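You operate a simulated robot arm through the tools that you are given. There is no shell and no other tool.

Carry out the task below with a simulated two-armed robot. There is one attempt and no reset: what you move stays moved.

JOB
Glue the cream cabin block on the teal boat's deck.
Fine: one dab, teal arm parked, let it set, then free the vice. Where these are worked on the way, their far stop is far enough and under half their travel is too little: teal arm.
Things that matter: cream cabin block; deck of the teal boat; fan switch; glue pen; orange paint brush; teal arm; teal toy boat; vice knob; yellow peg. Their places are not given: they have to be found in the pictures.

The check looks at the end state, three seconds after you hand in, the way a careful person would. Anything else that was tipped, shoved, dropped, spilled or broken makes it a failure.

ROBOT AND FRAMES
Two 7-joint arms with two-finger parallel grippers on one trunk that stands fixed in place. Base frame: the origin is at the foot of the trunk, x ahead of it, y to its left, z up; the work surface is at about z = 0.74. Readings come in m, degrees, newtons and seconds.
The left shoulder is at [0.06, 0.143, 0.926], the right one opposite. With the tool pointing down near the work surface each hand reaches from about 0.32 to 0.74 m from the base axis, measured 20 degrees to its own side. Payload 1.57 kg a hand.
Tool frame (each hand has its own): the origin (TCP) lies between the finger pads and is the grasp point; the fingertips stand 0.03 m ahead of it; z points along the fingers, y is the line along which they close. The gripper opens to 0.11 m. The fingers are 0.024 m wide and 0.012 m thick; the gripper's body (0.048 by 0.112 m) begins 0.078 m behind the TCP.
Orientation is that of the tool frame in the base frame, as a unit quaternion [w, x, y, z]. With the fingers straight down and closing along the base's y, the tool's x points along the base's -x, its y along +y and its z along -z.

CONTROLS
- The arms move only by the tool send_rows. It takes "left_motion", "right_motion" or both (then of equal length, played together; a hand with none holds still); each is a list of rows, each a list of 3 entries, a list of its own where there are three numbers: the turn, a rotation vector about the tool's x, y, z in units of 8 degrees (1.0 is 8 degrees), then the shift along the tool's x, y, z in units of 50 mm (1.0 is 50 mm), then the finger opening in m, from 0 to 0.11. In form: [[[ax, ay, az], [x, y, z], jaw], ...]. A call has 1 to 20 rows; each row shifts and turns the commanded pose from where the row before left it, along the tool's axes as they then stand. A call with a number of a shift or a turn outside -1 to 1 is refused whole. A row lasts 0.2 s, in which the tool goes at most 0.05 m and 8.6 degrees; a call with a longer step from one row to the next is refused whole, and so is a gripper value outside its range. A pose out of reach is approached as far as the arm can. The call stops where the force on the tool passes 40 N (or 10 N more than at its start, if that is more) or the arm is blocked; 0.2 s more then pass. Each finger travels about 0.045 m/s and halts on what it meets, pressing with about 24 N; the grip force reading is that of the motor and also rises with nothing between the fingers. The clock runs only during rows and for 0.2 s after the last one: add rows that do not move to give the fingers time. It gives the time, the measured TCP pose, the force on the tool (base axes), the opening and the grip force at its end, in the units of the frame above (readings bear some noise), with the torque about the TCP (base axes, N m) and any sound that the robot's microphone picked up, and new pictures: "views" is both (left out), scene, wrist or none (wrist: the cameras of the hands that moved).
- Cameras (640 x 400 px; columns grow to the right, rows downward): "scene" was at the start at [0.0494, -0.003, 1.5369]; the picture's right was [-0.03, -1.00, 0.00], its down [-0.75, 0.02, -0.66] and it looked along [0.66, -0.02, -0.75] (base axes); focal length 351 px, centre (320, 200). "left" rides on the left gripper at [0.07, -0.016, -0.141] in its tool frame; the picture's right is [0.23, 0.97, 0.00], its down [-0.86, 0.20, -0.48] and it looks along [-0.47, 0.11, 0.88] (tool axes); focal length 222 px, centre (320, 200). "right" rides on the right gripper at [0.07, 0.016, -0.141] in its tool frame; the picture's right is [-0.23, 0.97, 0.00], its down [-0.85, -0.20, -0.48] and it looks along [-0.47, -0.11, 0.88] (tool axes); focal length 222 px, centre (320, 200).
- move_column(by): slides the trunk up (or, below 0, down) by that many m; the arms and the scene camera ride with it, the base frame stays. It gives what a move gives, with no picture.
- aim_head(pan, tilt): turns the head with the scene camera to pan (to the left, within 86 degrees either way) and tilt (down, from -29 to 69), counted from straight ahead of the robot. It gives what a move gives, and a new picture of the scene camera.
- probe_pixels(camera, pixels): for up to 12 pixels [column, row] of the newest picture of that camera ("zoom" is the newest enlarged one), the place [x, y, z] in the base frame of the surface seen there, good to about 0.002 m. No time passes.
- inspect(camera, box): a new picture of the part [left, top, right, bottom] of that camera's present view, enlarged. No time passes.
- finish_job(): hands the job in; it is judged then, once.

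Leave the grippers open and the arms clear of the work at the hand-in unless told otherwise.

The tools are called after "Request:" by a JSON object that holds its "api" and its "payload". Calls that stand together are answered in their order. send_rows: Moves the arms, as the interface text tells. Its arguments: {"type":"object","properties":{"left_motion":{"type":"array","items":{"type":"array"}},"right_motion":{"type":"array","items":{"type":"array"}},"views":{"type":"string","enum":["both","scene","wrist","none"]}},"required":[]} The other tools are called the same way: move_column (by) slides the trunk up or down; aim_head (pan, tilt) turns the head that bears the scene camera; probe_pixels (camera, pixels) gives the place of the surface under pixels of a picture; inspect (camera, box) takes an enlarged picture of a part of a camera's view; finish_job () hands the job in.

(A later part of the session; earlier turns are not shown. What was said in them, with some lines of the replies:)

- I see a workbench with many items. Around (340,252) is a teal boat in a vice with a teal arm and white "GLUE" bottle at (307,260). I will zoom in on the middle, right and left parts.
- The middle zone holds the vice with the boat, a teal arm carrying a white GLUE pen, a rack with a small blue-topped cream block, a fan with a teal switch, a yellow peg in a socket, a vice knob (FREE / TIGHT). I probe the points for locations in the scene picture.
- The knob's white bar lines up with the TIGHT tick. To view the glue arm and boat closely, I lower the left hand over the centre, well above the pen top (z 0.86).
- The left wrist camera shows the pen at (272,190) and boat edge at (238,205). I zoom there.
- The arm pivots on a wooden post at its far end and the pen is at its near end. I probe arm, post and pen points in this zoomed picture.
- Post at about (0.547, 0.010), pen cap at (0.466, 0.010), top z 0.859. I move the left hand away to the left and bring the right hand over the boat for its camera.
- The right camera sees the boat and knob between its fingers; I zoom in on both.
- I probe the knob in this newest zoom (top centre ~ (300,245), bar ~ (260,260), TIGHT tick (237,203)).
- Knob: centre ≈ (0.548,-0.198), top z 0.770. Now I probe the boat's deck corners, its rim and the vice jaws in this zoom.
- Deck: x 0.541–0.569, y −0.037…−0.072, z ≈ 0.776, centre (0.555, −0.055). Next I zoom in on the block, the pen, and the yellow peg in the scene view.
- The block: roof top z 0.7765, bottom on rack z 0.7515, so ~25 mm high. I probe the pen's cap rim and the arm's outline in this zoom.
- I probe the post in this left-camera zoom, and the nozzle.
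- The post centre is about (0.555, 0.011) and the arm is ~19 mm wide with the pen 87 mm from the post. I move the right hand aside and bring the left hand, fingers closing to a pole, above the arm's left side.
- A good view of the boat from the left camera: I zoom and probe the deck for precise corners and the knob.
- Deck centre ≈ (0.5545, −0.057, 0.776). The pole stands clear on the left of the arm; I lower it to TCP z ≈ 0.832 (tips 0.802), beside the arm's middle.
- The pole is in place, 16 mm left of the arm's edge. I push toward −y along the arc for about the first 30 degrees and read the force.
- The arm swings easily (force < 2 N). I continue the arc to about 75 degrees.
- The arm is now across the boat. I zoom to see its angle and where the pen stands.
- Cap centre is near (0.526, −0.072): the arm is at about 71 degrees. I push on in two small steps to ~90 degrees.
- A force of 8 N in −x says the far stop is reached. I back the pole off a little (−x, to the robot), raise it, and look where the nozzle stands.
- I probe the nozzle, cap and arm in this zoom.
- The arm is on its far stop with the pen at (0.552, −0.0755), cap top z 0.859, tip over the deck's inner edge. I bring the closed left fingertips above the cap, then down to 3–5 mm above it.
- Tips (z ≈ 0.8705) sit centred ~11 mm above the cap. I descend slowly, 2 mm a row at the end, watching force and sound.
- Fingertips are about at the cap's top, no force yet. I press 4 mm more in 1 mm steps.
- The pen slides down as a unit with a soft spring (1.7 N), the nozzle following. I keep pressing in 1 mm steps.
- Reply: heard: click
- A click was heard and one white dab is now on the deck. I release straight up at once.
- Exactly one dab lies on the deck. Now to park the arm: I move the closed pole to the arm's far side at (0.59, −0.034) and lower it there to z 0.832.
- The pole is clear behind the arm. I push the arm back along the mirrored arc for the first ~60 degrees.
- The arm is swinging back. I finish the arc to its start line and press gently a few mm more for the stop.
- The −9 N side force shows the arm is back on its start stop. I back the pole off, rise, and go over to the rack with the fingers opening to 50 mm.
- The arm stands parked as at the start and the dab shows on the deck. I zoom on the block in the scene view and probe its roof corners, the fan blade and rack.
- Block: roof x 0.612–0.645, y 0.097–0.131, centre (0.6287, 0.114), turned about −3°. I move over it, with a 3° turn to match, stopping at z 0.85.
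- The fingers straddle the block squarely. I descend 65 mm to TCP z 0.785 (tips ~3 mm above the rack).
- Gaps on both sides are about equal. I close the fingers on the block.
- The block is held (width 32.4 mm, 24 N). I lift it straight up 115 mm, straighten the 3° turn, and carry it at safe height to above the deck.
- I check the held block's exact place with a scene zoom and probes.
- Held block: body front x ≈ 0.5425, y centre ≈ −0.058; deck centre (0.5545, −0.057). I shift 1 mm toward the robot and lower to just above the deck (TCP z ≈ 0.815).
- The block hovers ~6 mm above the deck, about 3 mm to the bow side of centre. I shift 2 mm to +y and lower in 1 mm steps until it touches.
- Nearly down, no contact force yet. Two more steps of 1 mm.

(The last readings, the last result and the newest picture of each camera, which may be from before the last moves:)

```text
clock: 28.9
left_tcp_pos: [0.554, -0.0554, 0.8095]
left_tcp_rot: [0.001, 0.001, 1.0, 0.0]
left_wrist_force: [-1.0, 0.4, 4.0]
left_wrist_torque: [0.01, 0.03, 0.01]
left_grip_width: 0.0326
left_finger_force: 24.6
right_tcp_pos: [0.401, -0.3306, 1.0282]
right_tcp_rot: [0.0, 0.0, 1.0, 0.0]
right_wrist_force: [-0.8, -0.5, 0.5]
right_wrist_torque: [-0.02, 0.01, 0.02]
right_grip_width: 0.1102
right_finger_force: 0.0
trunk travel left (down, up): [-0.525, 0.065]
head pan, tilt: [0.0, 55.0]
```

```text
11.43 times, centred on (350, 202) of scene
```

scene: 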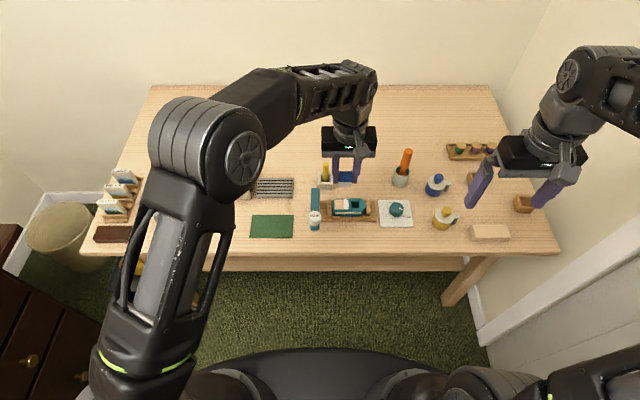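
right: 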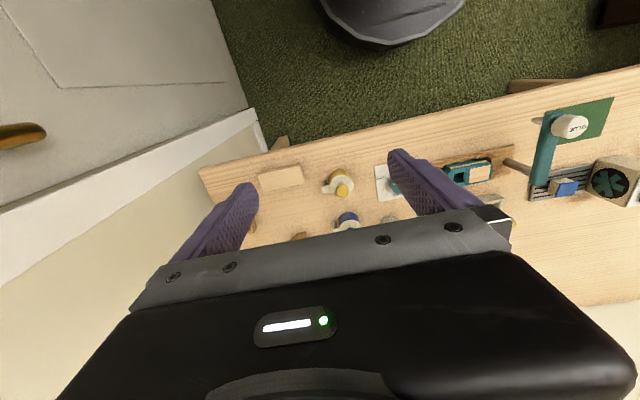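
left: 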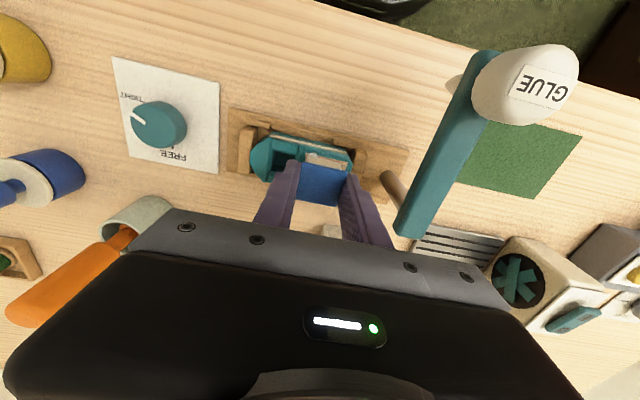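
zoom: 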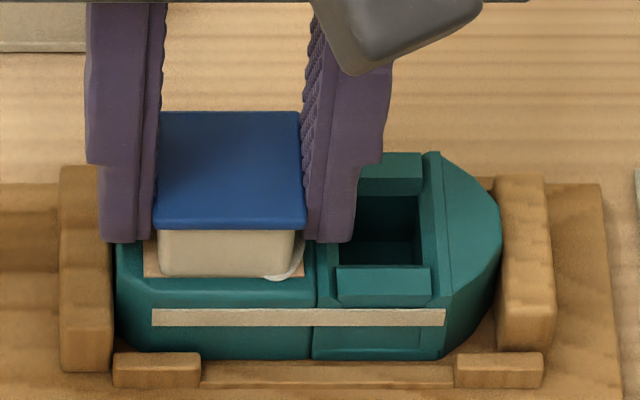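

Contact: 4 N upward, so the block sits on the glue. I hold it still for 4 s.

Request:
{"api": "send_rows", "payload": {"left_motion": [[[0, 0, 0], [0, 0, 0], 0.015], [[0, 0, 0], [0, 0, 0], 0.015], [[0, 0, 0], [0, 0, 0], 0.015], [[0, 0, 0], [0, 0, 0], 0.015], [[0, 0, 0], [0, 0, 0], 0.015], [[0, 0, 0], [0, 0, 0], 0.015], [[0, 0, 0], [0, 0, 0], 0.015], [[0, 0, 0], [0, 0, 0], 0.015], [[0, 0, 0], [0, 0, 0], 0.015], [[0, 0, 0], [0, 0, 0], 0.015], [[0, 0, 0], [0, 0, 0], 0.015], [[0, 0, 0], [0, 0, 0], 0.015], [[0, 0, 0], [0, 0, 0], 0.015], [[0, 0, 0], [0, 0, 0], 0.015], [[0, 0, 0], [0, 0, 0], 0.015], [[0, 0, 0], [0, 0, 0], 0.015], [[0, 0, 0], [0, 0, 0], 0.015], [[0, 0, 0], [0, 0, 0], 0.015], [[0, 0, 0], [0, 0, 0], 0.015], [[0, 0, 0], [0, 0, 0], 0.015]], "views": "none"}}

Request:
{"api": "inspect", "payload": {"camera": "scene", "box": [325, 185, 375, 220]}}

```text
clock: 33.1
left_tcp_pos: [0.5539, -0.0555, 0.8097]
left_tcp_rot: [0.0, 0.0, 1.0, 0.0]
left_wrist_force: [0.3, -0.7, 6.9]
left_wrist_torque: [0.04, -0.01, -0.01]
left_grip_width: 0.0326
left_finger_force: 24.2
right_tcp_pos: [0.4015, -0.3302, 1.0271]
right_tcp_rot: [0.0, 0.0, 1.0, 0.0]
right_wrist_force: [-0.5, -0.3, -0.1]
right_wrist_torque: [-0.01, 0.01, 0.0]
right_grip_width: 0.1101
right_finger_force: 0.0
trunk travel left (down, up): [-0.525, 0.065]
head pan, tilt: [0.0, 55.0]
```

```text
11.43 times, centred on (350, 202) of scene
```

zoom: 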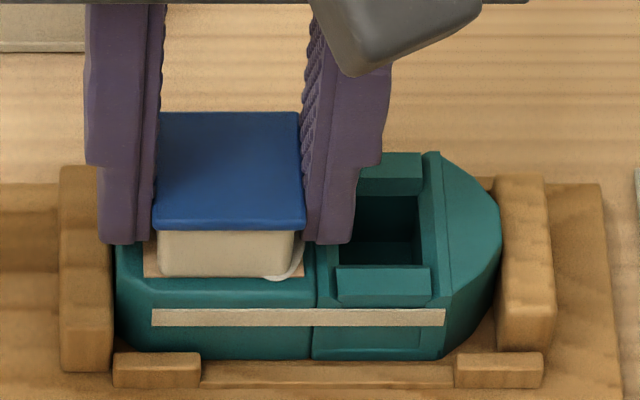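

Still steady (7 N press). I keep holding for another 8 s for the glue to set, listening for any sign.

Request:
{"api": "send_rows", "payload": {"left_motion": [[[0, 0, 0], [0, 0, 0], 0.015], [[0, 0, 0], [0, 0, 0], 0.015], [[0, 0, 0], [0, 0, 0], 0.015], [[0, 0, 0], [0, 0, 0], 0.015], [[0, 0, 0], [0, 0, 0], 0.015], [[0, 0, 0], [0, 0, 0], 0.015], [[0, 0, 0], [0, 0, 0], 0.015], [[0, 0, 0], [0, 0, 0], 0.015], [[0, 0, 0], [0, 0, 0], 0.015], [[0, 0, 0], [0, 0, 0], 0.015], [[0, 0, 0], [0, 0, 0], 0.015], [[0, 0, 0], [0, 0, 0], 0.015], [[0, 0, 0], [0, 0, 0], 0.015], [[0, 0, 0], [0, 0, 0], 0.015], [[0, 0, 0], [0, 0, 0], 0.015], [[0, 0, 0], [0, 0, 0], 0.015], [[0, 0, 0], [0, 0, 0], 0.015], [[0, 0, 0], [0, 0, 0], 0.015], [[0, 0, 0], [0, 0, 0], 0.015], [[0, 0, 0], [0, 0, 0], 0.015]], "views": "none"}}

Request:
{"api": "send_rows", "payload": {"left_motion": [[[0, 0, 0], [0, 0, 0], 0.015], [[0, 0, 0], [0, 0, 0], 0.015], [[0, 0, 0], [0, 0, 0], 0.015], [[0, 0, 0], [0, 0, 0], 0.015], [[0, 0, 0], [0, 0, 0], 0.015], [[0, 0, 0], [0, 0, 0], 0.015], [[0, 0, 0], [0, 0, 0], 0.015], [[0, 0, 0], [0, 0, 0], 0.015], [[0, 0, 0], [0, 0, 0], 0.015], [[0, 0, 0], [0, 0, 0], 0.015], [[0, 0, 0], [0, 0, 0], 0.015], [[0, 0, 0], [0, 0, 0], 0.015], [[0, 0, 0], [0, 0, 0], 0.015], [[0, 0, 0], [0, 0, 0], 0.015], [[0, 0, 0], [0, 0, 0], 0.015], [[0, 0, 0], [0, 0, 0], 0.015], [[0, 0, 0], [0, 0, 0], 0.015], [[0, 0, 0], [0, 0, 0], 0.015], [[0, 0, 0], [0, 0, 0], 0.015], [[0, 0, 0], [0, 0, 0], 0.015]], "views": "none"}}

```text
clock: 37.3
left_tcp_pos: [0.5549, -0.0558, 0.8082]
left_tcp_rot: [0.0, 0.0, 1.0, 0.001]
left_wrist_force: [-0.1, -0.3, 4.0]
left_wrist_torque: [0.01, 0.0, 0.02]
left_grip_width: 0.0324
left_finger_force: 24.4
right_tcp_pos: [0.4011, -0.3293, 1.0265]
right_tcp_rot: [-0.001, 0.0, 1.0, -0.001]
right_wrist_force: [-0.3, -0.5, -0.8]
right_wrist_torque: [0.01, 0.01, 0.02]
right_grip_width: 0.1102
right_finger_force: 0.0
trunk travel left (down, up): [-0.525, 0.065]
head pan, tilt: [0.0, 55.0]
```

```text
clock: 41.5
left_tcp_pos: [0.5527, -0.056, 0.8094]
left_tcp_rot: [0.0, 0.001, 1.0, 0.0]
left_wrist_force: [-0.3, 0.4, 2.3]
left_wrist_torque: [-0.02, -0.02, 0.0]
left_grip_width: 0.0325
left_finger_force: 24.7
right_tcp_pos: [0.4019, -0.3305, 1.0279]
right_tcp_rot: [0.0, 0.0, 1.0, -0.001]
right_wrist_force: [-0.7, 0.3, -0.1]
right_wrist_torque: [0.0, 0.01, 0.0]
right_grip_width: 0.1099
right_finger_force: 0.0
trunk travel left (down, up): [-0.525, 0.065]
head pan, tilt: [0.0, 55.0]
```

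12 s held. I open the fingers slowly to 50 mm without moving, and check the block.

Request:
{"api": "send_rows", "payload": {"left_motion": [[[0, 0, 0], [0, 0, 0], 0.034], [[0, 0, 0], [0, 0, 0], 0.038], [[0, 0, 0], [0, 0, 0], 0.044], [[0, 0, 0], [0, 0, 0], 0.05], [[0, 0, 0], [0, 0, 0], 0.05]], "views": "wrist"}}

Request:
{"api": "inspect", "payload": {"camera": "scene", "box": [325, 185, 375, 220]}}

```text
clock: 42.7
left_tcp_pos: [0.5548, -0.0556, 0.808]
left_tcp_rot: [0.0, 0.0, 1.0, 0.0]
left_wrist_force: [0.9, 0.9, 0.0]
left_wrist_torque: [0.01, -0.01, 0.01]
left_grip_width: 0.0501
left_finger_force: 0.0
right_tcp_pos: [0.4018, -0.3298, 1.027]
right_tcp_rot: [0.0, 0.0, 1.0, 0.0]
right_wrist_force: [0.4, 0.1, 0.5]
right_wrist_torque: [0.0, -0.02, -0.01]
right_grip_width: 0.1098
right_finger_force: 0.1
trunk travel left (down, up): [-0.525, 0.065]
head pan, tilt: [0.0, 55.0]
```

left: 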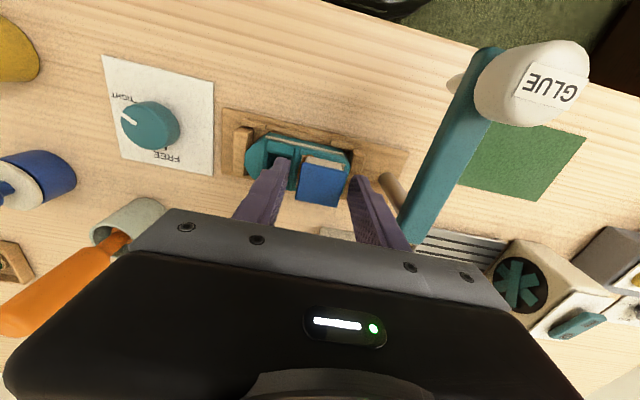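

```text
11.43 times, centred on (350, 202) of scene
```

zoom: 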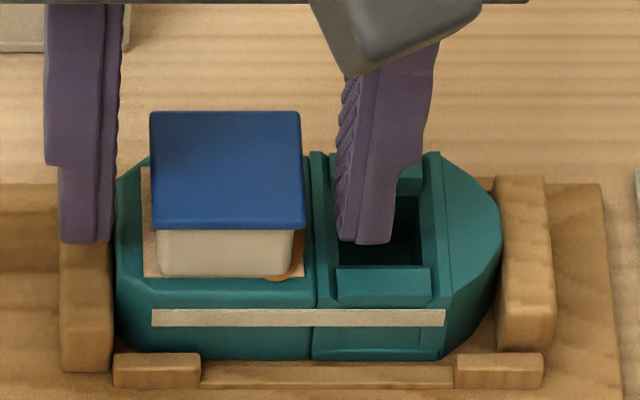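

The fingers are off; the block stays square and the dab's rim has turned from white to amber: the glue has set. I lift the left hand straight up and then back to the left.

Request:
{"api": "send_rows", "payload": {"left_motion": [[[0, 0, 0], [0, 0, -0.4], 0.05], [[0, 0, 0], [0, 0, -0.8], 0.05], [[0, 0, 0], [0, 0, -0.8], 0.05], [[0, 0, 0], [0, 0, -0.8], 0.06], [[0, 0, 0], [0.3, 0.8, -0.2], 0.08], [[0, 0, 0], [0.3, 0.8, -0.2], 0.1], [[0, 0, 0], [0.3, 0.8, -0.2], 0.11], [[0, 0, 0], [0.3, 0.8, -0.2], 0.11], [[0, 0, 0], [0.3, 0.8, -0.2], 0.11], [[0, 0, 0], [0.3, 0.8, -0.2], 0.11]], "views": "both"}}

Request:
{"api": "inspect", "payload": {"camera": "scene", "box": [300, 170, 420, 240]}}

Request:
{"api": "inspect", "payload": {"camera": "scene", "box": [335, 195, 365, 220]}}

```text
clock: 44.9
left_tcp_pos: [0.4628, 0.1831, 1.0084]
left_tcp_rot: [-0.001, 0.001, 1.0, 0.001]
left_wrist_force: [-0.1, 0.0, 0.1]
left_wrist_torque: [-0.03, 0.02, 0.03]
left_grip_width: 0.1098
left_finger_force: 0.0
right_tcp_pos: [0.401, -0.3301, 1.0274]
right_tcp_rot: [0.0, 0.0, 1.0, 0.001]
right_wrist_force: [0.4, 0.4, -1.1]
right_wrist_torque: [0.01, 0.01, -0.02]
right_grip_width: 0.1101
right_finger_force: 0.0
trunk travel left (down, up): [-0.525, 0.065]
head pan, tilt: [0.0, 55.0]
```

scene: 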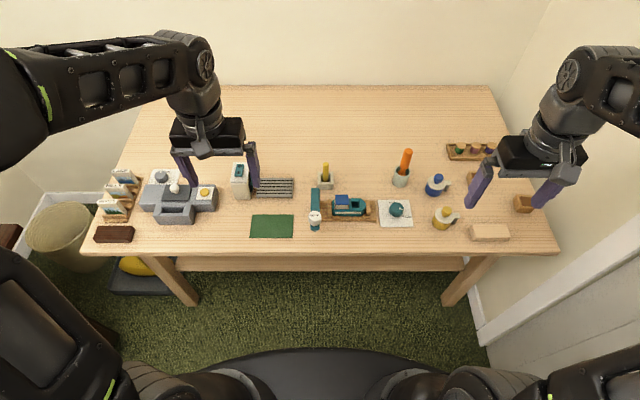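
left: 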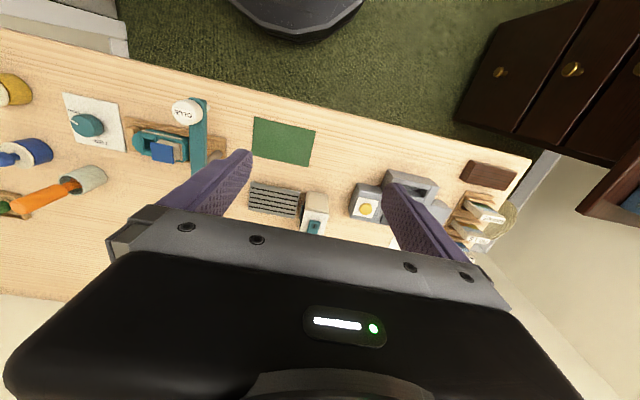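

```text
5.33 times, centred on (360, 205) of scene
```

zoom: 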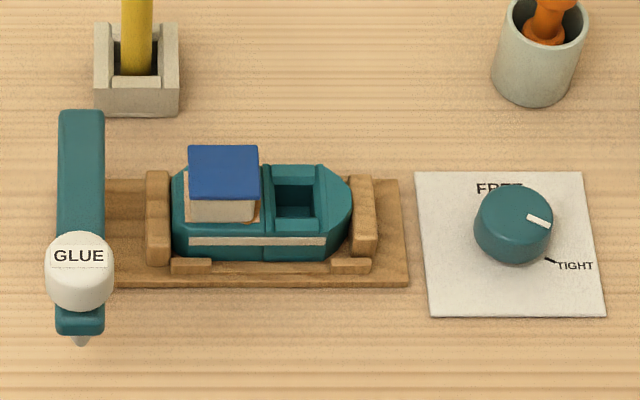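

```text
16.00 times, centred on (350, 208) of scene
```

zoom: 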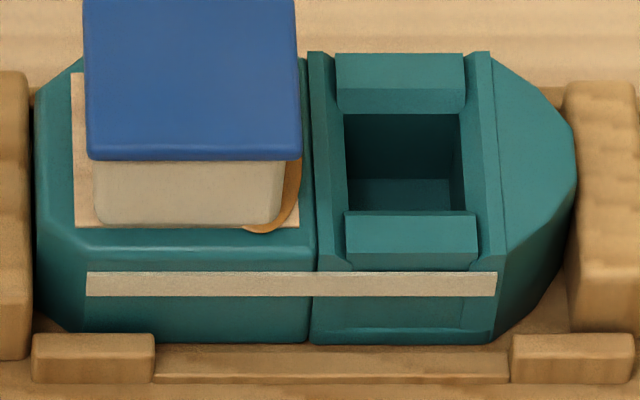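

The glue is amber (set), the arm is parked, the block sits square. Next is the vice knob with the right hand. I zoom on the knob and probe its rim, the brush top and jar lids near it.

Request:
{"api": "inspect", "payload": {"camera": "scene", "box": [375, 190, 420, 232]}}

Request:
{"api": "probe_pixels", "payload": {"camera": "zoom", "pixels": [[320, 140], [320, 195], [258, 160], [385, 160], [320, 120], [345, 157], [385, 175], [390, 243], [410, 250], [320, 240], [200, 160]]}}

Request:
{"api": "probe_pixels", "payload": {"camera": "scene", "pixels": [[407, 153], [406, 160], [403, 175], [447, 212], [438, 177], [376, 210], [360, 210], [400, 182]]}}

```text
9.52 times, centred on (398, 211) of scene
```

zoom: 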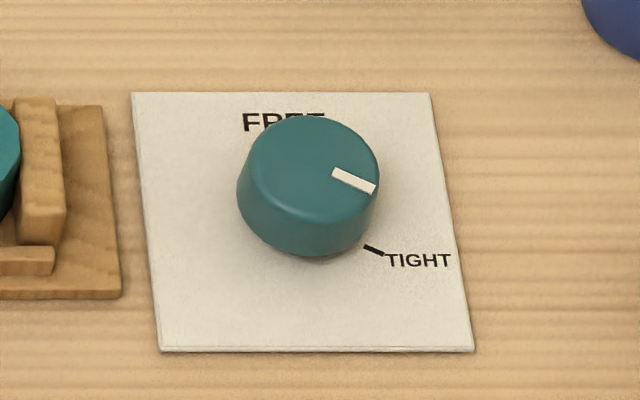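

```text
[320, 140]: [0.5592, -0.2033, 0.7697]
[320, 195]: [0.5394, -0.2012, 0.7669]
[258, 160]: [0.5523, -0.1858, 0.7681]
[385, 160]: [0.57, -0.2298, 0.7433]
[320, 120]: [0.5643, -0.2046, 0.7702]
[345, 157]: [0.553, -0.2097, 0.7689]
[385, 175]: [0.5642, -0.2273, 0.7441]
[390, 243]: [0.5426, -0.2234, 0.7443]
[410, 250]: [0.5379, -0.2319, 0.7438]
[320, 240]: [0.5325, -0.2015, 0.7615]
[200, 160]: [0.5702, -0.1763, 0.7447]
```

```text
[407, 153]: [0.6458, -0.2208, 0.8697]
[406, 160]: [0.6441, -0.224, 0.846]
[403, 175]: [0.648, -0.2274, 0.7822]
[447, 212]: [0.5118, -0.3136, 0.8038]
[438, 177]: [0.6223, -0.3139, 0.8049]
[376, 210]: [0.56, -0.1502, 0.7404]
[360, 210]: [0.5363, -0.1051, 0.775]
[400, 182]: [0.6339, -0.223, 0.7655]
```

I probe the bar's ends and the top rim's extremes.

Request:
{"api": "probe_pixels", "payload": {"camera": "zoom", "pixels": [[335, 173], [372, 188], [252, 165], [374, 178], [316, 119], [312, 218], [300, 250], [245, 205], [372, 215], [272, 130], [358, 130], [365, 248]]}}

Request:
{"api": "inspect", "payload": {"camera": "left", "box": [50, 80, 140, 165]}}

```text
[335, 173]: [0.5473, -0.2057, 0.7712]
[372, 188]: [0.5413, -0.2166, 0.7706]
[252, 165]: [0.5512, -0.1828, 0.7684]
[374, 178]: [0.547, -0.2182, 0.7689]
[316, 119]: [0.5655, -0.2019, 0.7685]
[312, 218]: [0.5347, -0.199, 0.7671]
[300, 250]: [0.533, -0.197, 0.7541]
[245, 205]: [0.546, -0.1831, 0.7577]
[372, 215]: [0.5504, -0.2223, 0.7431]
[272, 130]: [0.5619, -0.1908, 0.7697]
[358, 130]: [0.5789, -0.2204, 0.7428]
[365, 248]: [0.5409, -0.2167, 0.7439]
```

```text
4.71 times, centred on (95, 122) of left
```

zoom: 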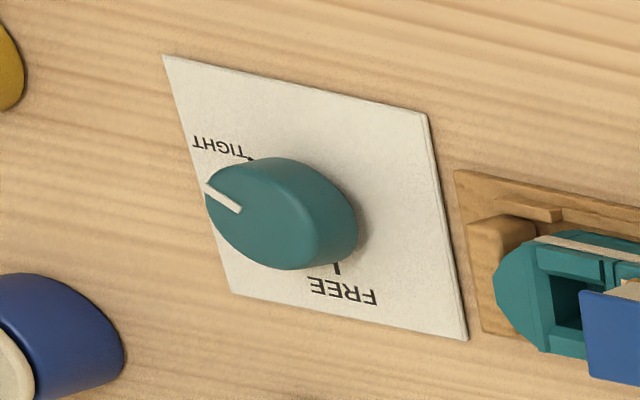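

I probe the FREE tick and the TIGHT tick in this left-camera zoom.

Request:
{"api": "probe_pixels", "payload": {"camera": "zoom", "pixels": [[337, 265], [338, 272], [336, 270], [251, 158], [240, 155], [340, 290], [208, 186], [238, 209]]}}

```text
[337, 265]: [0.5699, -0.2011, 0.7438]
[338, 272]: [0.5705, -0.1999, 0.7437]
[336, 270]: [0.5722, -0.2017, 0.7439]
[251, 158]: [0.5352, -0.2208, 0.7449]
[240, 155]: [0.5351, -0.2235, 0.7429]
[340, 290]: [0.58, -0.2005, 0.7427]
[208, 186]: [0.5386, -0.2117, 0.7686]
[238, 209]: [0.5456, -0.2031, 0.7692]
```

FREE tick is straight ahead (+x) of the knob's axis (0.5495, −0.2005); the bar is at about −118°, so it needs ~118° counter-clockwise seen from above. I bring the right hand above the knob at z 0.90, jaw 55 mm.

Request:
{"api": "send_rows", "payload": {"right_motion": [[[0, 0, 0], [-0.493, 0.432, 0.423], 0.1], [[0, 0, 0], [-0.493, 0.432, 0.423], 0.085], [[0, 0, 0], [-0.493, 0.432, 0.423], 0.07], [[0, 0, 0], [-0.493, 0.432, 0.423], 0.055], [[0, 0, 0], [-0.493, 0.432, 0.423], 0.055], [[0, 0, 0], [-0.493, 0.432, 0.423], 0.055], [[0, 0, 0], [0, 0, 0], 0.055]], "views": "both"}}

```text
clock: 46.5
left_tcp_pos: [0.4633, 0.1845, 1.0085]
left_tcp_rot: [0.0, 0.0, 1.0, 0.001]
left_wrist_force: [0.7, 0.1, -0.1]
left_wrist_torque: [0.01, 0.03, 0.02]
left_grip_width: 0.11
left_finger_force: 0.1
right_tcp_pos: [0.5497, -0.1996, 0.8999]
right_tcp_rot: [0.0, 0.001, 1.0, 0.0]
right_wrist_force: [0.6, -0.4, 0.1]
right_wrist_torque: [0.04, -0.03, 0.0]
right_grip_width: 0.0551
right_finger_force: 0.0
trunk travel left (down, up): [-0.525, 0.065]
head pan, tilt: [0.0, 55.0]
```

scene: 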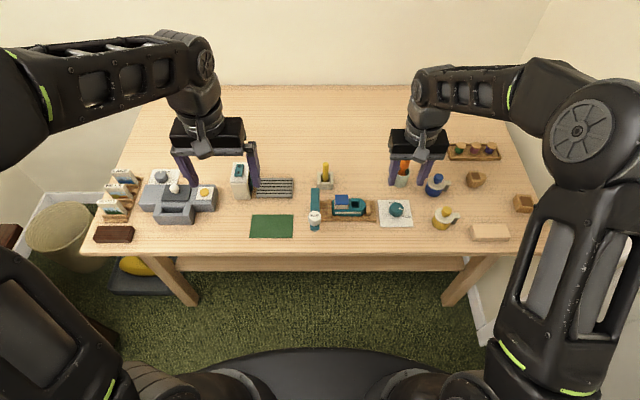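
right: 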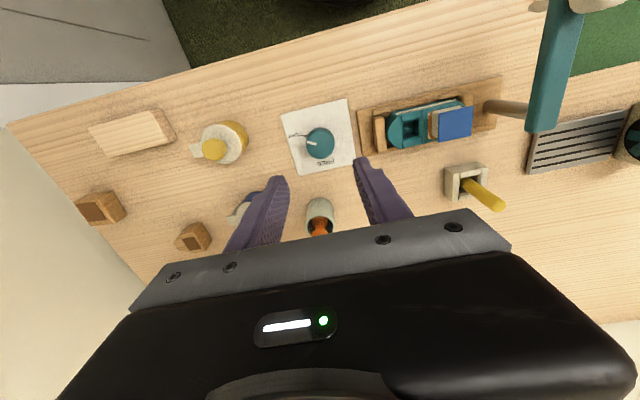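

The hand is right over the knob. I pre-turn the wrist by 58° (clockwise from above) so the later turn stays within range.

Request:
{"api": "send_rows", "payload": {"right_motion": [[[0, 0, 0.91], [0, 0, 0], 0.055], [[0, 0, 0.91], [0, 0, 0], 0.055], [[0, 0, 0.91], [0, 0, 0], 0.055], [[0, 0, 0.91], [0, 0, 0], 0.055], [[0, 0, 0.91], [0, 0, 0], 0.055], [[0, 0, 0.91], [0, 0, 0], 0.055], [[0, 0, 0.91], [0, 0, 0], 0.055], [[0, 0, 0.91], [0, 0, 0], 0.055], [[0, 0, 0], [0, 0, 0], 0.055]], "views": "both"}}

```text
clock: 48.5
left_tcp_pos: [0.4635, 0.1828, 1.009]
left_tcp_rot: [0.0, 0.001, 1.0, 0.001]
left_wrist_force: [0.1, 0.1, 0.1]
left_wrist_torque: [-0.02, -0.01, 0.01]
left_grip_width: 0.11
left_finger_force: 0.1
right_tcp_pos: [0.5493, -0.2008, 0.9]
right_tcp_rot: [0.0, 0.488, 0.873, 0.0]
right_wrist_force: [0.1, 0.6, 0.3]
right_wrist_torque: [0.03, -0.01, -0.01]
right_grip_width: 0.0551
right_finger_force: 0.2
trunk travel left (down, up): [-0.525, 0.065]
head pan, tilt: [0.0, 55.0]
```

scene: 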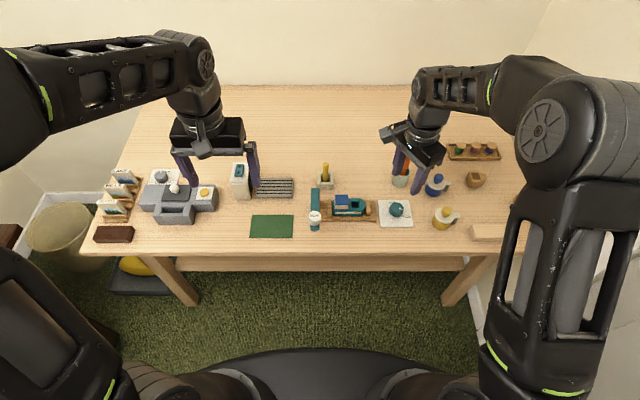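
right: 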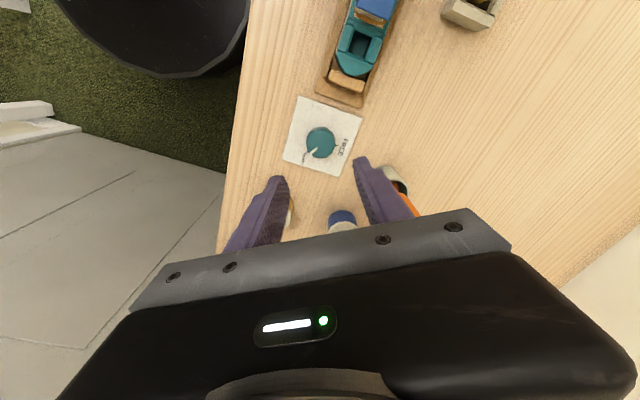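

The wrist is turned −58° with the axis still at (0.549, −0.201). I descend 120 mm so the tips stand at z 0.750 around the knob.

Request:
{"api": "send_rows", "payload": {"right_motion": [[[0, 0, 0], [0, 0, 0.8], 0.055], [[0, 0, 0], [0, 0, 0.8], 0.055], [[0, 0, 0], [0, 0, 0.5], 0.055], [[0, 0, 0], [0, 0, 0.3], 0.055], [[0, 0, 0], [0, 0, 0], 0.055]], "views": "both"}}

Request:
{"api": "inspect", "payload": {"camera": "right", "box": [230, 90, 430, 240]}}

Request:
{"api": "inspect", "payload": {"camera": "scene", "box": [360, 150, 460, 235]}}

```text
clock: 49.7
left_tcp_pos: [0.4633, 0.1848, 1.0092]
left_tcp_rot: [0.0, 0.001, 1.0, 0.0]
left_wrist_force: [0.0, 0.6, 0.3]
left_wrist_torque: [-0.01, 0.0, 0.0]
left_grip_width: 0.1101
left_finger_force: 0.0
right_tcp_pos: [0.5504, -0.1999, 0.7799]
right_tcp_rot: [0.0, 0.487, 0.873, 0.0]
right_wrist_force: [0.4, 0.1, -0.1]
right_wrist_torque: [0.02, 0.01, 0.01]
right_grip_width: 0.0547
right_finger_force: 0.0
trunk travel left (down, up): [-0.525, 0.065]
head pan, tilt: [0.0, 55.0]
```

scene: 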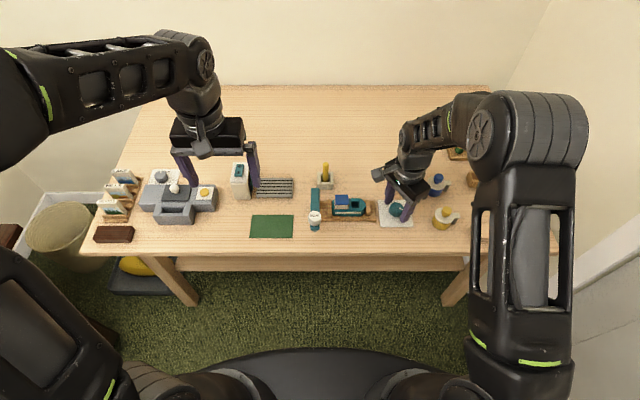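
right: 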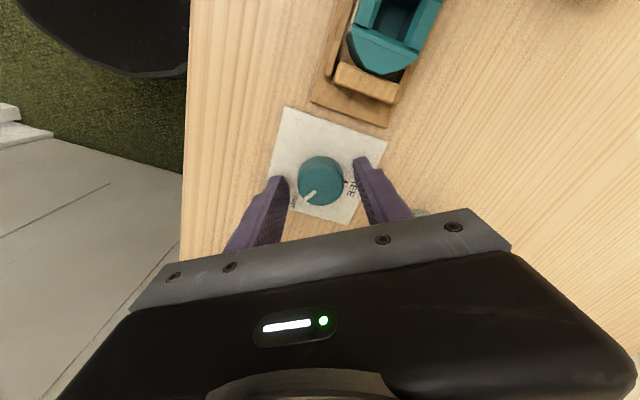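

```text
2.67 times, centred on (330, 165) of right
```

zoom: 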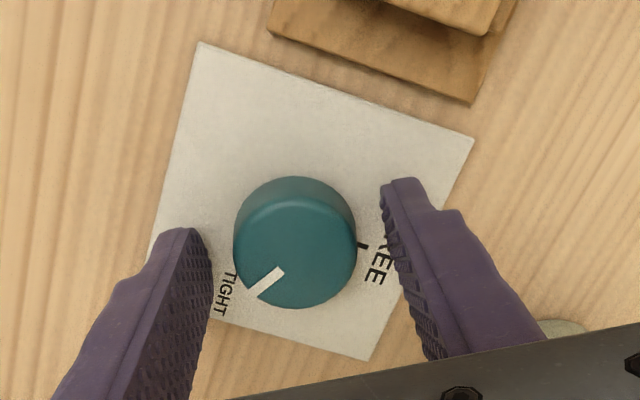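

```text
4.71 times, centred on (410, 192) of scene
```

zoom: 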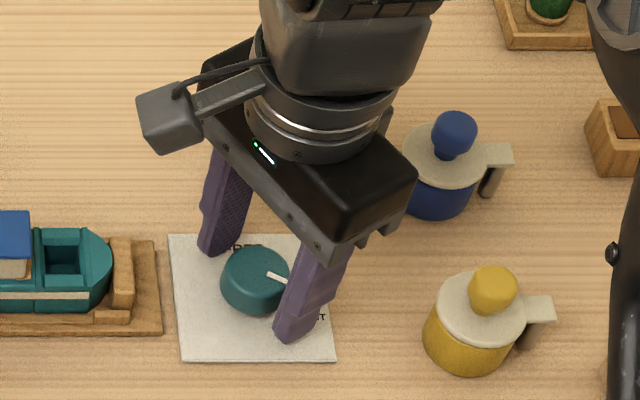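

The fingers straddle the knob evenly. I close on it.

Request:
{"api": "send_rows", "payload": {"right_motion": [[[0, 0, 0], [0, 0, 0], 0.042], [[0, 0, 0], [0, 0, 0], 0.036], [[0, 0, 0], [0, 0, 0], 0.03], [[0, 0, 0], [0, 0, 0], 0.02], [[0, 0, 0], [0, 0, 0], 0.02]], "views": "wrist"}}

```text
clock: 50.9
left_tcp_pos: [0.4639, 0.1832, 1.0076]
left_tcp_rot: [0.0, 0.0, 1.0, 0.0]
left_wrist_force: [0.3, 0.1, 0.1]
left_wrist_torque: [0.0, -0.02, -0.04]
left_grip_width: 0.1102
left_finger_force: 0.0
right_tcp_pos: [0.5492, -0.2, 0.7804]
right_tcp_rot: [0.001, 0.487, 0.874, 0.0]
right_wrist_force: [3.2, 0.2, -2.1]
right_wrist_torque: [0.03, -0.11, 0.02]
right_grip_width: 0.0373
right_finger_force: 43.4
trunk travel left (down, up): [-0.525, 0.065]
head pan, tilt: [0.0, 55.0]
```

right: 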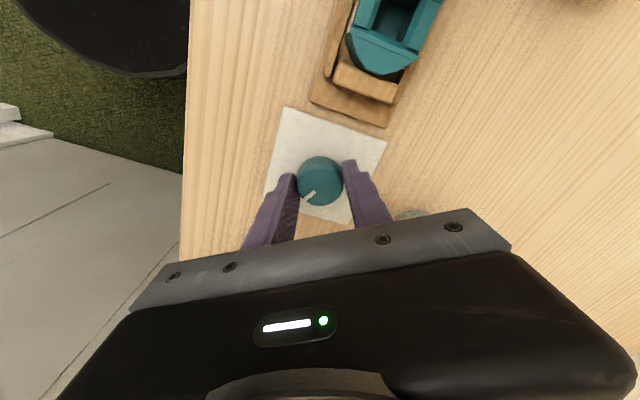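

The knob is gripped (37 mm). I turn counter-clockwise seen from above (−8° per row about the tool's z), first 48°.

Request:
{"api": "send_rows", "payload": {"right_motion": [[[0, 0, -0.8], [0, 0, 0], 0.02], [[0, 0, -0.8], [0, 0, 0], 0.02], [[0, 0, -0.8], [0, 0, 0], 0.02], [[0, 0, -0.8], [0, 0, 0], 0.02], [[0, 0, -0.8], [0, 0, 0], 0.02], [[0, 0, -0.8], [0, 0, 0], 0.02], [[0, 0, -0.8], [0, 0, 0], 0.02]], "views": "wrist"}}

Request:
{"api": "inspect", "payload": {"camera": "right", "box": [230, 90, 430, 240]}}

```text
clock: 52.5
left_tcp_pos: [0.4652, 0.184, 1.008]
left_tcp_rot: [0.0, 0.0, 1.0, 0.0]
left_wrist_force: [-0.4, 0.3, 0.8]
left_wrist_torque: [-0.01, 0.01, 0.0]
left_grip_width: 0.1101
left_finger_force: 0.1
right_tcp_pos: [0.5488, -0.2008, 0.7795]
right_tcp_rot: [0.0, 0.117, 0.993, 0.0]
right_wrist_force: [4.8, 2.3, -0.9]
right_wrist_torque: [0.18, -0.14, -0.02]
right_grip_width: 0.0374
right_finger_force: 43.7
trunk travel left (down, up): [-0.525, 0.065]
head pan, tilt: [0.0, 55.0]
```

right: 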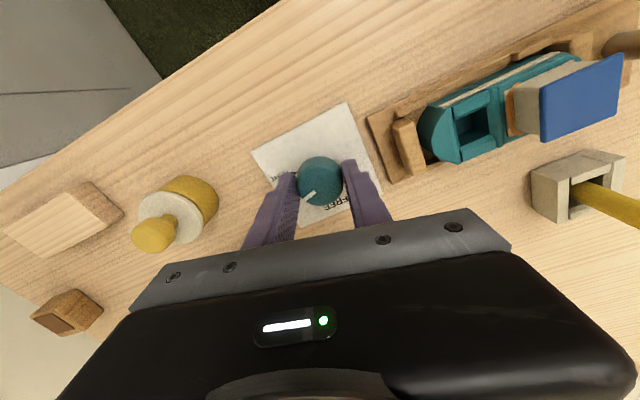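

```text
2.67 times, centred on (330, 165) of right
```

zoom: 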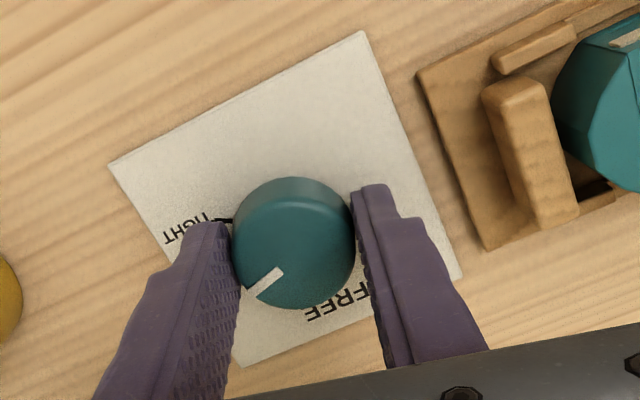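

The knob turns with the hand (45° so far, no slip). I continue with 64° more.

Request:
{"api": "send_rows", "payload": {"right_motion": [[[0, 0, -0.8], [0, 0, 0], 0.02], [[0, 0, -0.8], [0, 0, 0], 0.02], [[0, 0, -0.8], [0, 0, 0], 0.02], [[0, 0, -0.8], [0, 0, 0], 0.02], [[0, 0, -0.8], [0, 0, 0], 0.02], [[0, 0, -0.8], [0, 0, 0], 0.02], [[0, 0, -0.8], [0, 0, 0], 0.02], [[0, 0, -0.8], [0, 0, 0], 0.02], [[0, 0, -0.8], [0, 0, 0], 0.02], [[0, 0, -0.8], [0, 0, 0], 0.02]], "views": "both"}}

Request:
{"api": "inspect", "payload": {"camera": "right", "box": [230, 90, 430, 240]}}

Request:
{"api": "inspect", "payload": {"camera": "scene", "box": [330, 150, 460, 240]}}

```text
clock: 54.7
left_tcp_pos: [0.4645, 0.1845, 1.0077]
left_tcp_rot: [0.0, 0.0, 1.0, 0.0]
left_wrist_force: [0.6, 0.1, 0.3]
left_wrist_torque: [0.0, 0.02, 0.0]
left_grip_width: 0.1099
left_finger_force: 0.1
right_tcp_pos: [0.5482, -0.2018, 0.7812]
right_tcp_rot: [0.0, -0.427, 0.904, 0.0]
right_wrist_force: [6.1, 5.1, -6.4]
right_wrist_torque: [0.04, -0.07, -0.03]
right_grip_width: 0.0371
right_finger_force: 43.8
trunk travel left (down, up): [-0.525, 0.065]
head pan, tilt: [0.0, 55.0]
```

scene: 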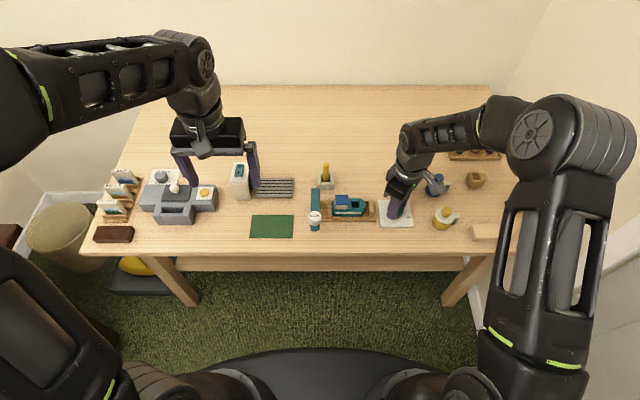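
right: 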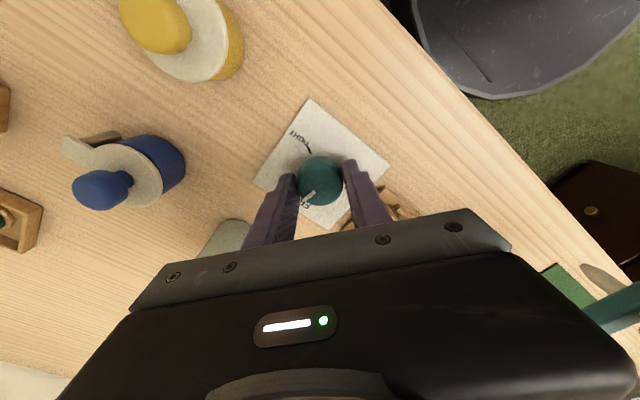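

```text
2.67 times, centred on (330, 165) of right
```

zoom: 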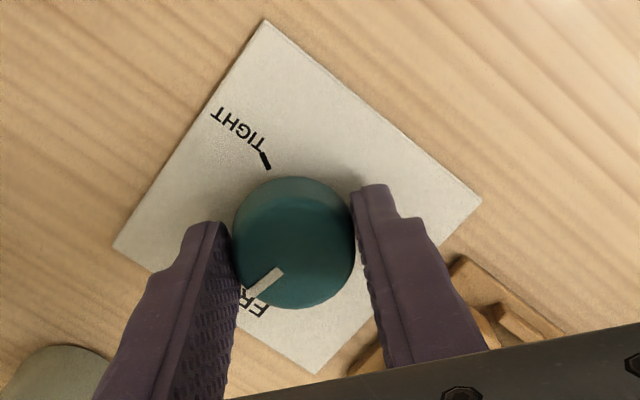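

```text
4.44 times, centred on (395, 195) of scene
```

zoom: 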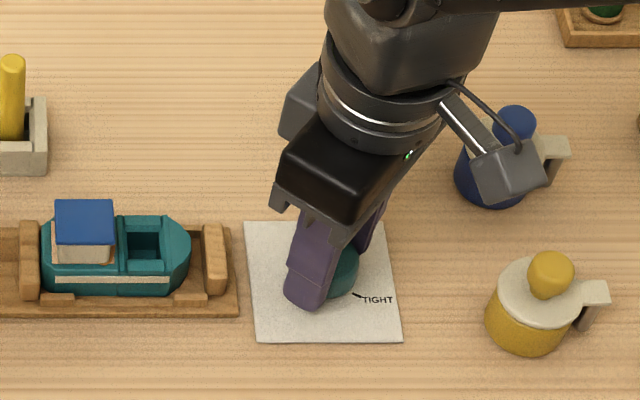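

Turned 109° so far; the bar points almost at FREE. I add the remaining ~9° in small steps.

Request:
{"api": "send_rows", "payload": {"right_motion": [[[0, 0, -0.4], [0, 0, 0], 0.02], [[0, 0, -0.4], [0, 0, 0], 0.02], [[0, 0, -0.3], [0, 0, 0], 0.02], [[0, 0, 0], [0, 0, 0], 0.02]], "views": "wrist"}}

Request:
{"api": "inspect", "payload": {"camera": "right", "box": [250, 120, 390, 225]}}

```text
clock: 55.7
left_tcp_pos: [0.4654, 0.1842, 1.0075]
left_tcp_rot: [0.001, 0.0, 1.0, -0.001]
left_wrist_force: [0.0, -0.1, 0.2]
left_wrist_torque: [-0.01, -0.01, 0.0]
left_grip_width: 0.1098
left_finger_force: 0.1
right_tcp_pos: [0.5497, -0.1999, 0.7805]
right_tcp_rot: [0.0, -0.496, 0.869, 0.0]
right_wrist_force: [6.3, 6.3, -2.0]
right_wrist_torque: [-0.04, -0.03, 0.05]
right_grip_width: 0.0371
right_finger_force: 43.7
trunk travel left (down, up): [-0.525, 0.065]
head pan, tilt: [0.0, 55.0]
```

right: 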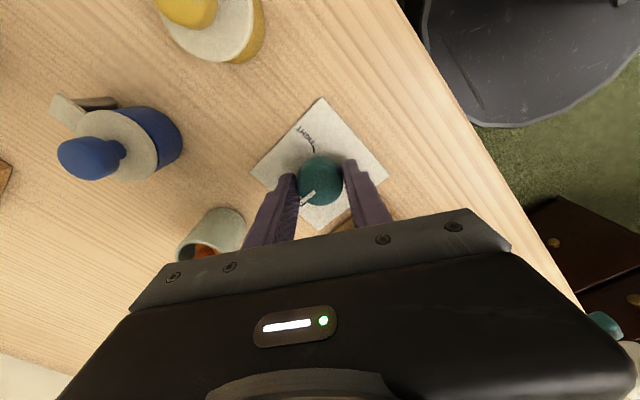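

```text
3.81 times, centred on (320, 172) of right
```

zoom: 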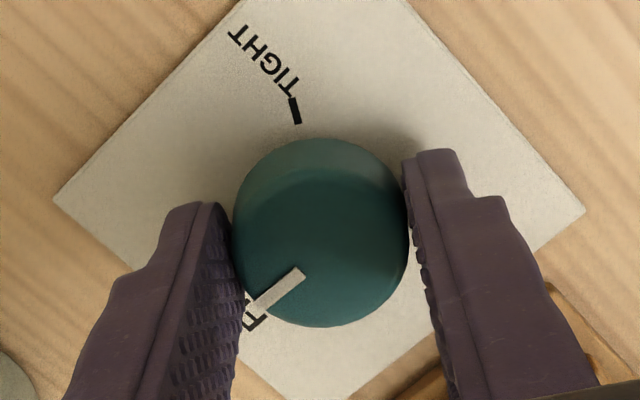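

Total turn is ~118°. I probe the bar's two ends to see its angle against FREE.

Request:
{"api": "probe_pixels", "payload": {"camera": "zoom", "pixels": [[300, 272], [262, 302], [320, 235], [295, 105], [245, 325]]}}

```text
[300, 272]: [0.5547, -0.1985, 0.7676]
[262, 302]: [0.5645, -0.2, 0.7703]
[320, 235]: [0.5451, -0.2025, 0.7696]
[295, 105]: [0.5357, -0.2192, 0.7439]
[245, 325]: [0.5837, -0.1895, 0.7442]
```

The bar is within a few degrees of FREE. I turn a further ~4° gently to make sure it reaches its stop.

Request:
{"api": "send_rows", "payload": {"right_motion": [[[0, 0, -0.25], [0, 0, 0], 0.02], [[0, 0, -0.25], [0, 0, 0], 0.02], [[0, 0, 0], [0, 0, 0], 0.02]], "views": "wrist"}}

Request:
{"api": "inspect", "payload": {"camera": "scene", "box": [330, 180, 430, 240]}}

```text
clock: 56.5
left_tcp_pos: [0.4639, 0.1845, 1.0072]
left_tcp_rot: [0.0, 0.001, 1.0, 0.0]
left_wrist_force: [0.1, 0.7, 0.3]
left_wrist_torque: [0.0, 0.0, 0.0]
left_grip_width: 0.11
left_finger_force: 0.0
right_tcp_pos: [0.5492, -0.2008, 0.7803]
right_tcp_rot: [0.001, -0.524, 0.851, 0.0]
right_wrist_force: [4.3, 4.9, -2.5]
right_wrist_torque: [0.41, -0.13, -0.72]
right_grip_width: 0.0374
right_finger_force: 43.5
trunk travel left (down, up): [-0.525, 0.065]
head pan, tilt: [0.0, 55.0]
```

right: 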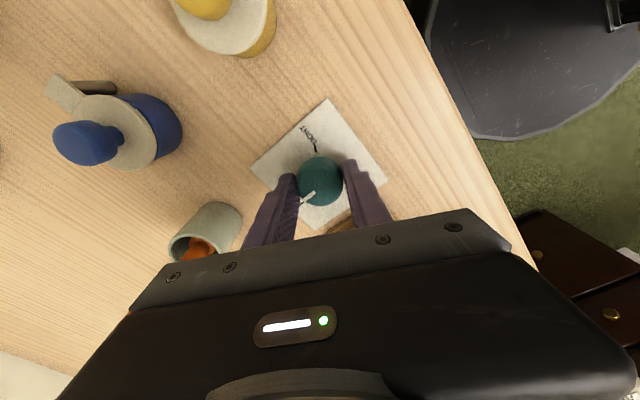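

```text
6.40 times, centred on (380, 210) of scene
```

zoom: 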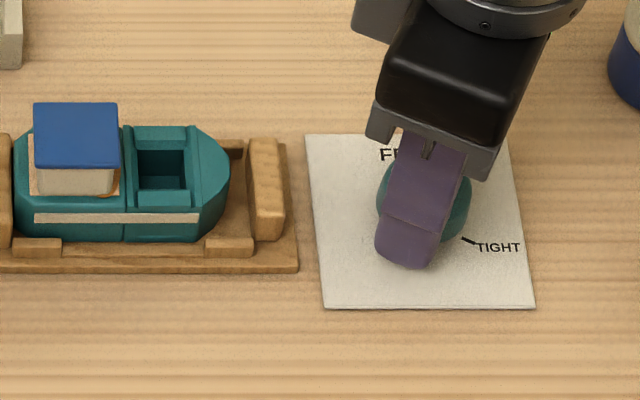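

Torque about z rose to −0.72 N m: the knob is on its FREE stop, and the vice jaw shows a gap at the bow. I open the fingers and then rise straight up.

Request:
{"api": "send_rows", "payload": {"right_motion": [[[0, 0, 0], [0, 0, 0], 0.045], [[0, 0, 0], [0, 0, 0], 0.055], [[0, 0, 0], [0, 0, 0], 0.055], [[0, 0, 0], [0, 0, -0.5], 0.055], [[0, 0, 0], [0, 0, -0.9], 0.055], [[0, 0, 0], [0, 0, -0.9], 0.055], [[0, 0, 0], [0, 0, -0.9], 0.055]], "views": "both"}}

Request:
{"api": "inspect", "payload": {"camera": "scene", "box": [300, 170, 420, 240]}}

Request:
{"api": "inspect", "payload": {"camera": "right", "box": [230, 70, 430, 220]}}

```text
clock: 58.1
left_tcp_pos: [0.4643, 0.1839, 1.0084]
left_tcp_rot: [0.0, 0.0, 1.0, 0.0]
left_wrist_force: [0.4, 0.2, -0.5]
left_wrist_torque: [0.02, -0.02, 0.02]
left_grip_width: 0.11
left_finger_force: 0.0
right_tcp_pos: [0.5488, -0.2003, 0.9414]
right_tcp_rot: [0.0, -0.525, 0.851, 0.001]
right_wrist_force: [0.2, 0.6, 0.0]
right_wrist_torque: [0.0, -0.01, 0.03]
right_grip_width: 0.0548
right_finger_force: 0.1
trunk travel left (down, up): [-0.525, 0.065]
head pan, tilt: [0.0, 55.0]
```

scene: 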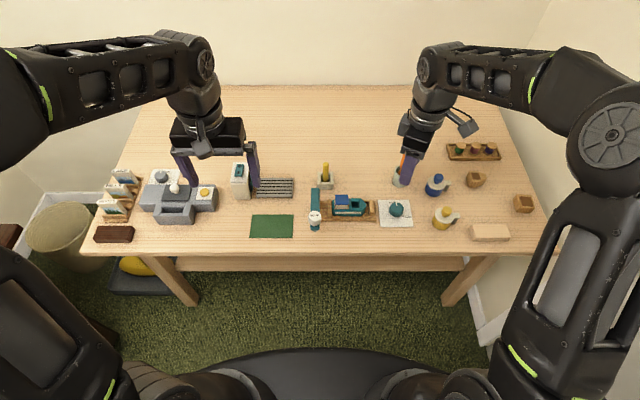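
right: 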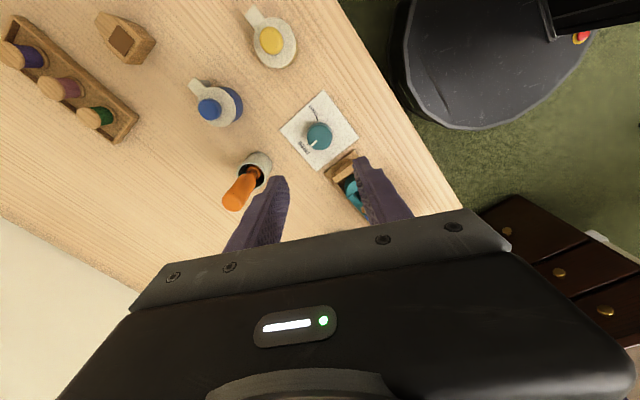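

```text
5.33 times, centred on (360, 205) of scene
```

zoom: 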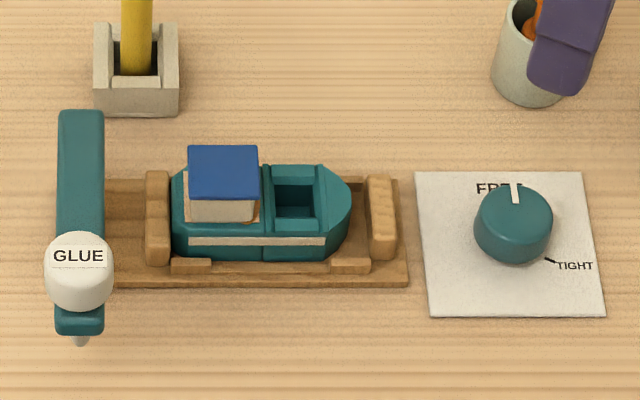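

```text
2.67 times, centred on (330, 145) of right
```

zoom: 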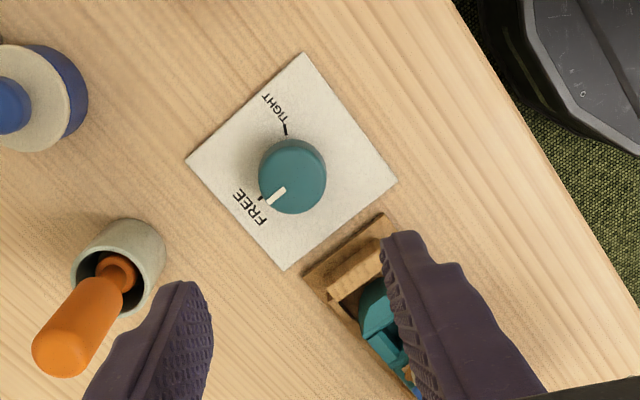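

The knob points at FREE, the right vice jaw has opened off the bow, and the cabin sits on the deck. I turn the right wrist back and withdraw up and toward the robot, fingers opening.

Request:
{"api": "send_rows", "payload": {"right_motion": [[[0, 0, 0], [0, 0, -0.8], 0.055], [[0, 0, 0], [0, 0, -0.8], 0.055], [[0, 0, 0.9], [0, 0, 0], 0.055], [[0, 0, 0.9], [0, 0, 0], 0.055], [[0, 0, 0.9], [0, 0, 0], 0.055], [[0, 0, 0.9], [0, 0, 0], 0.055], [[0, 0, 0.9], [0, 0, 0], 0.055], [[0, 0, 0.9], [0, 0, 0], 0.055], [[0, 0, 0.9], [0, 0, 0], 0.055], [[0, 0, 0.9], [0, 0, 0], 0.055], [[0, 0, 0.72], [0, 0, 0], 0.055], [[0, 0, 0], [0.8, -0.5, 0], 0.08], [[0, 0, 0], [0.8, -0.5, 0], 0.11], [[0, 0, 0], [0.6, -0.5, 0], 0.11], [[0, 0, 0], [0, 0, 0], 0.11]], "views": "both"}}

Request:
{"api": "inspect", "payload": {"camera": "scene", "box": [300, 170, 420, 240]}}

Request:
{"api": "inspect", "payload": {"camera": "scene", "box": [80, 140, 340, 260]}}

Request:
{"api": "inspect", "payload": {"camera": "scene", "box": [340, 130, 560, 260]}}

```text
clock: 61.3
left_tcp_pos: [0.4636, 0.1834, 1.0084]
left_tcp_rot: [0.0, 0.0, 1.0, 0.0]
left_wrist_force: [0.1, -0.2, 0.6]
left_wrist_torque: [0.01, 0.0, -0.01]
left_grip_width: 0.1098
left_finger_force: 0.0
right_tcp_pos: [0.4397, -0.2765, 1.0202]
right_tcp_rot: [0.001, 0.001, 1.0, 0.0]
right_wrist_force: [-0.1, 0.6, 0.1]
right_wrist_torque: [0.01, 0.0, 0.0]
right_grip_width: 0.11
right_finger_force: 0.0
trunk travel left (down, up): [-0.525, 0.065]
head pan, tilt: [0.0, 55.0]
```

scene: 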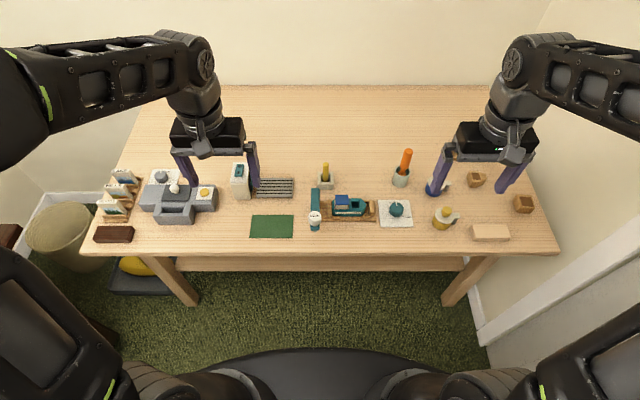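
right: 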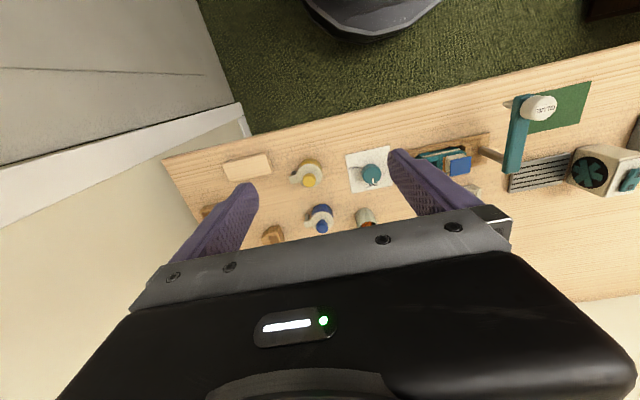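

```text
5.33 times, centred on (360, 205) of scene
```

zoom: 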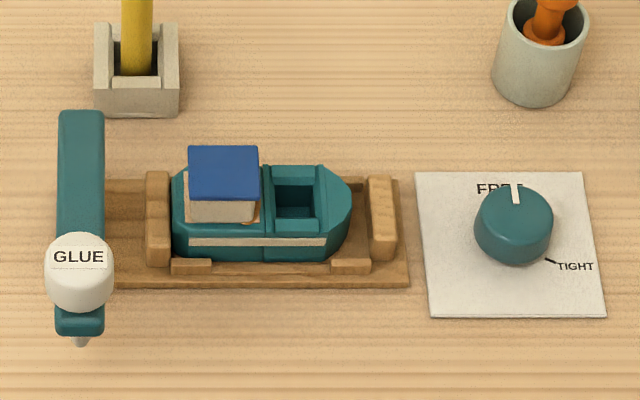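

```text
2.46 times, centred on (210, 200) of scene
```

zoom: 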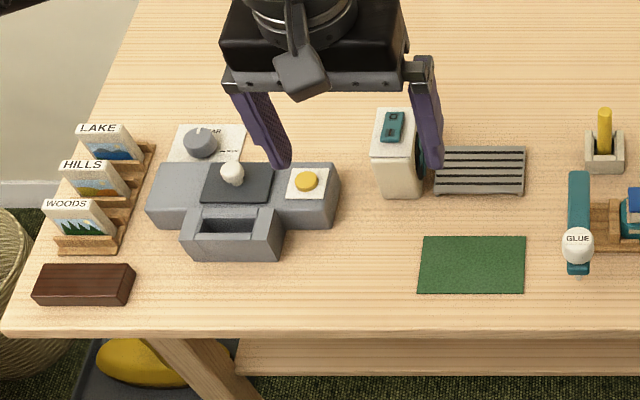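

```text
2.91 times, centred on (450, 195) of scene
```

zoom: 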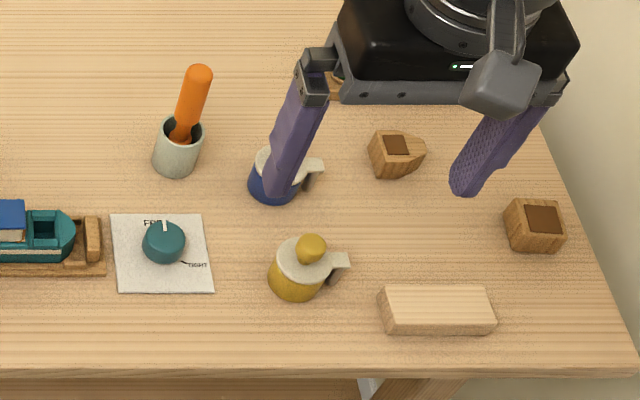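

Everything is in place:
- The cabin block sits square on the deck, with one dab under it that has turned amber.
- The teal arm is parked on its start stop.
- The knob points to FREE and the vice jaw is open.
- Nothing else was moved, and both hands are open and high.

I hand the job in.

Request:
{"api": "finish_job", "payload": {}}

```text
The job is handed in.
```

The cream cabin block is glued on the teal boat's deck, the vice is free, and the job is handed in. I don't have the check's result.

- **Glue:** I swung the teal arm to its far stop and pressed the pen once. There was one click and one white dab. The pen only reaches the bow-side edge of the deck patch, so the dab is off-centre. A thin rim of it shows past the block on that side.
- **Arm:** I pushed it back to its starting stop before placing the block, and it is parked there.
- **Block:** I set it square on the deck and held it still for about 12 seconds. The visible glue turned from white to amber, which I took as set. It did not move when I let go.
- **Vice:** I turned the knob about 118° to its FREE stop, and a gap opened between the jaw and the bow.

I did not touch the fan switch, yellow peg or orange paint brush, and nothing else looked disturbed in the last pictures. Both grippers were open and clear of the work.
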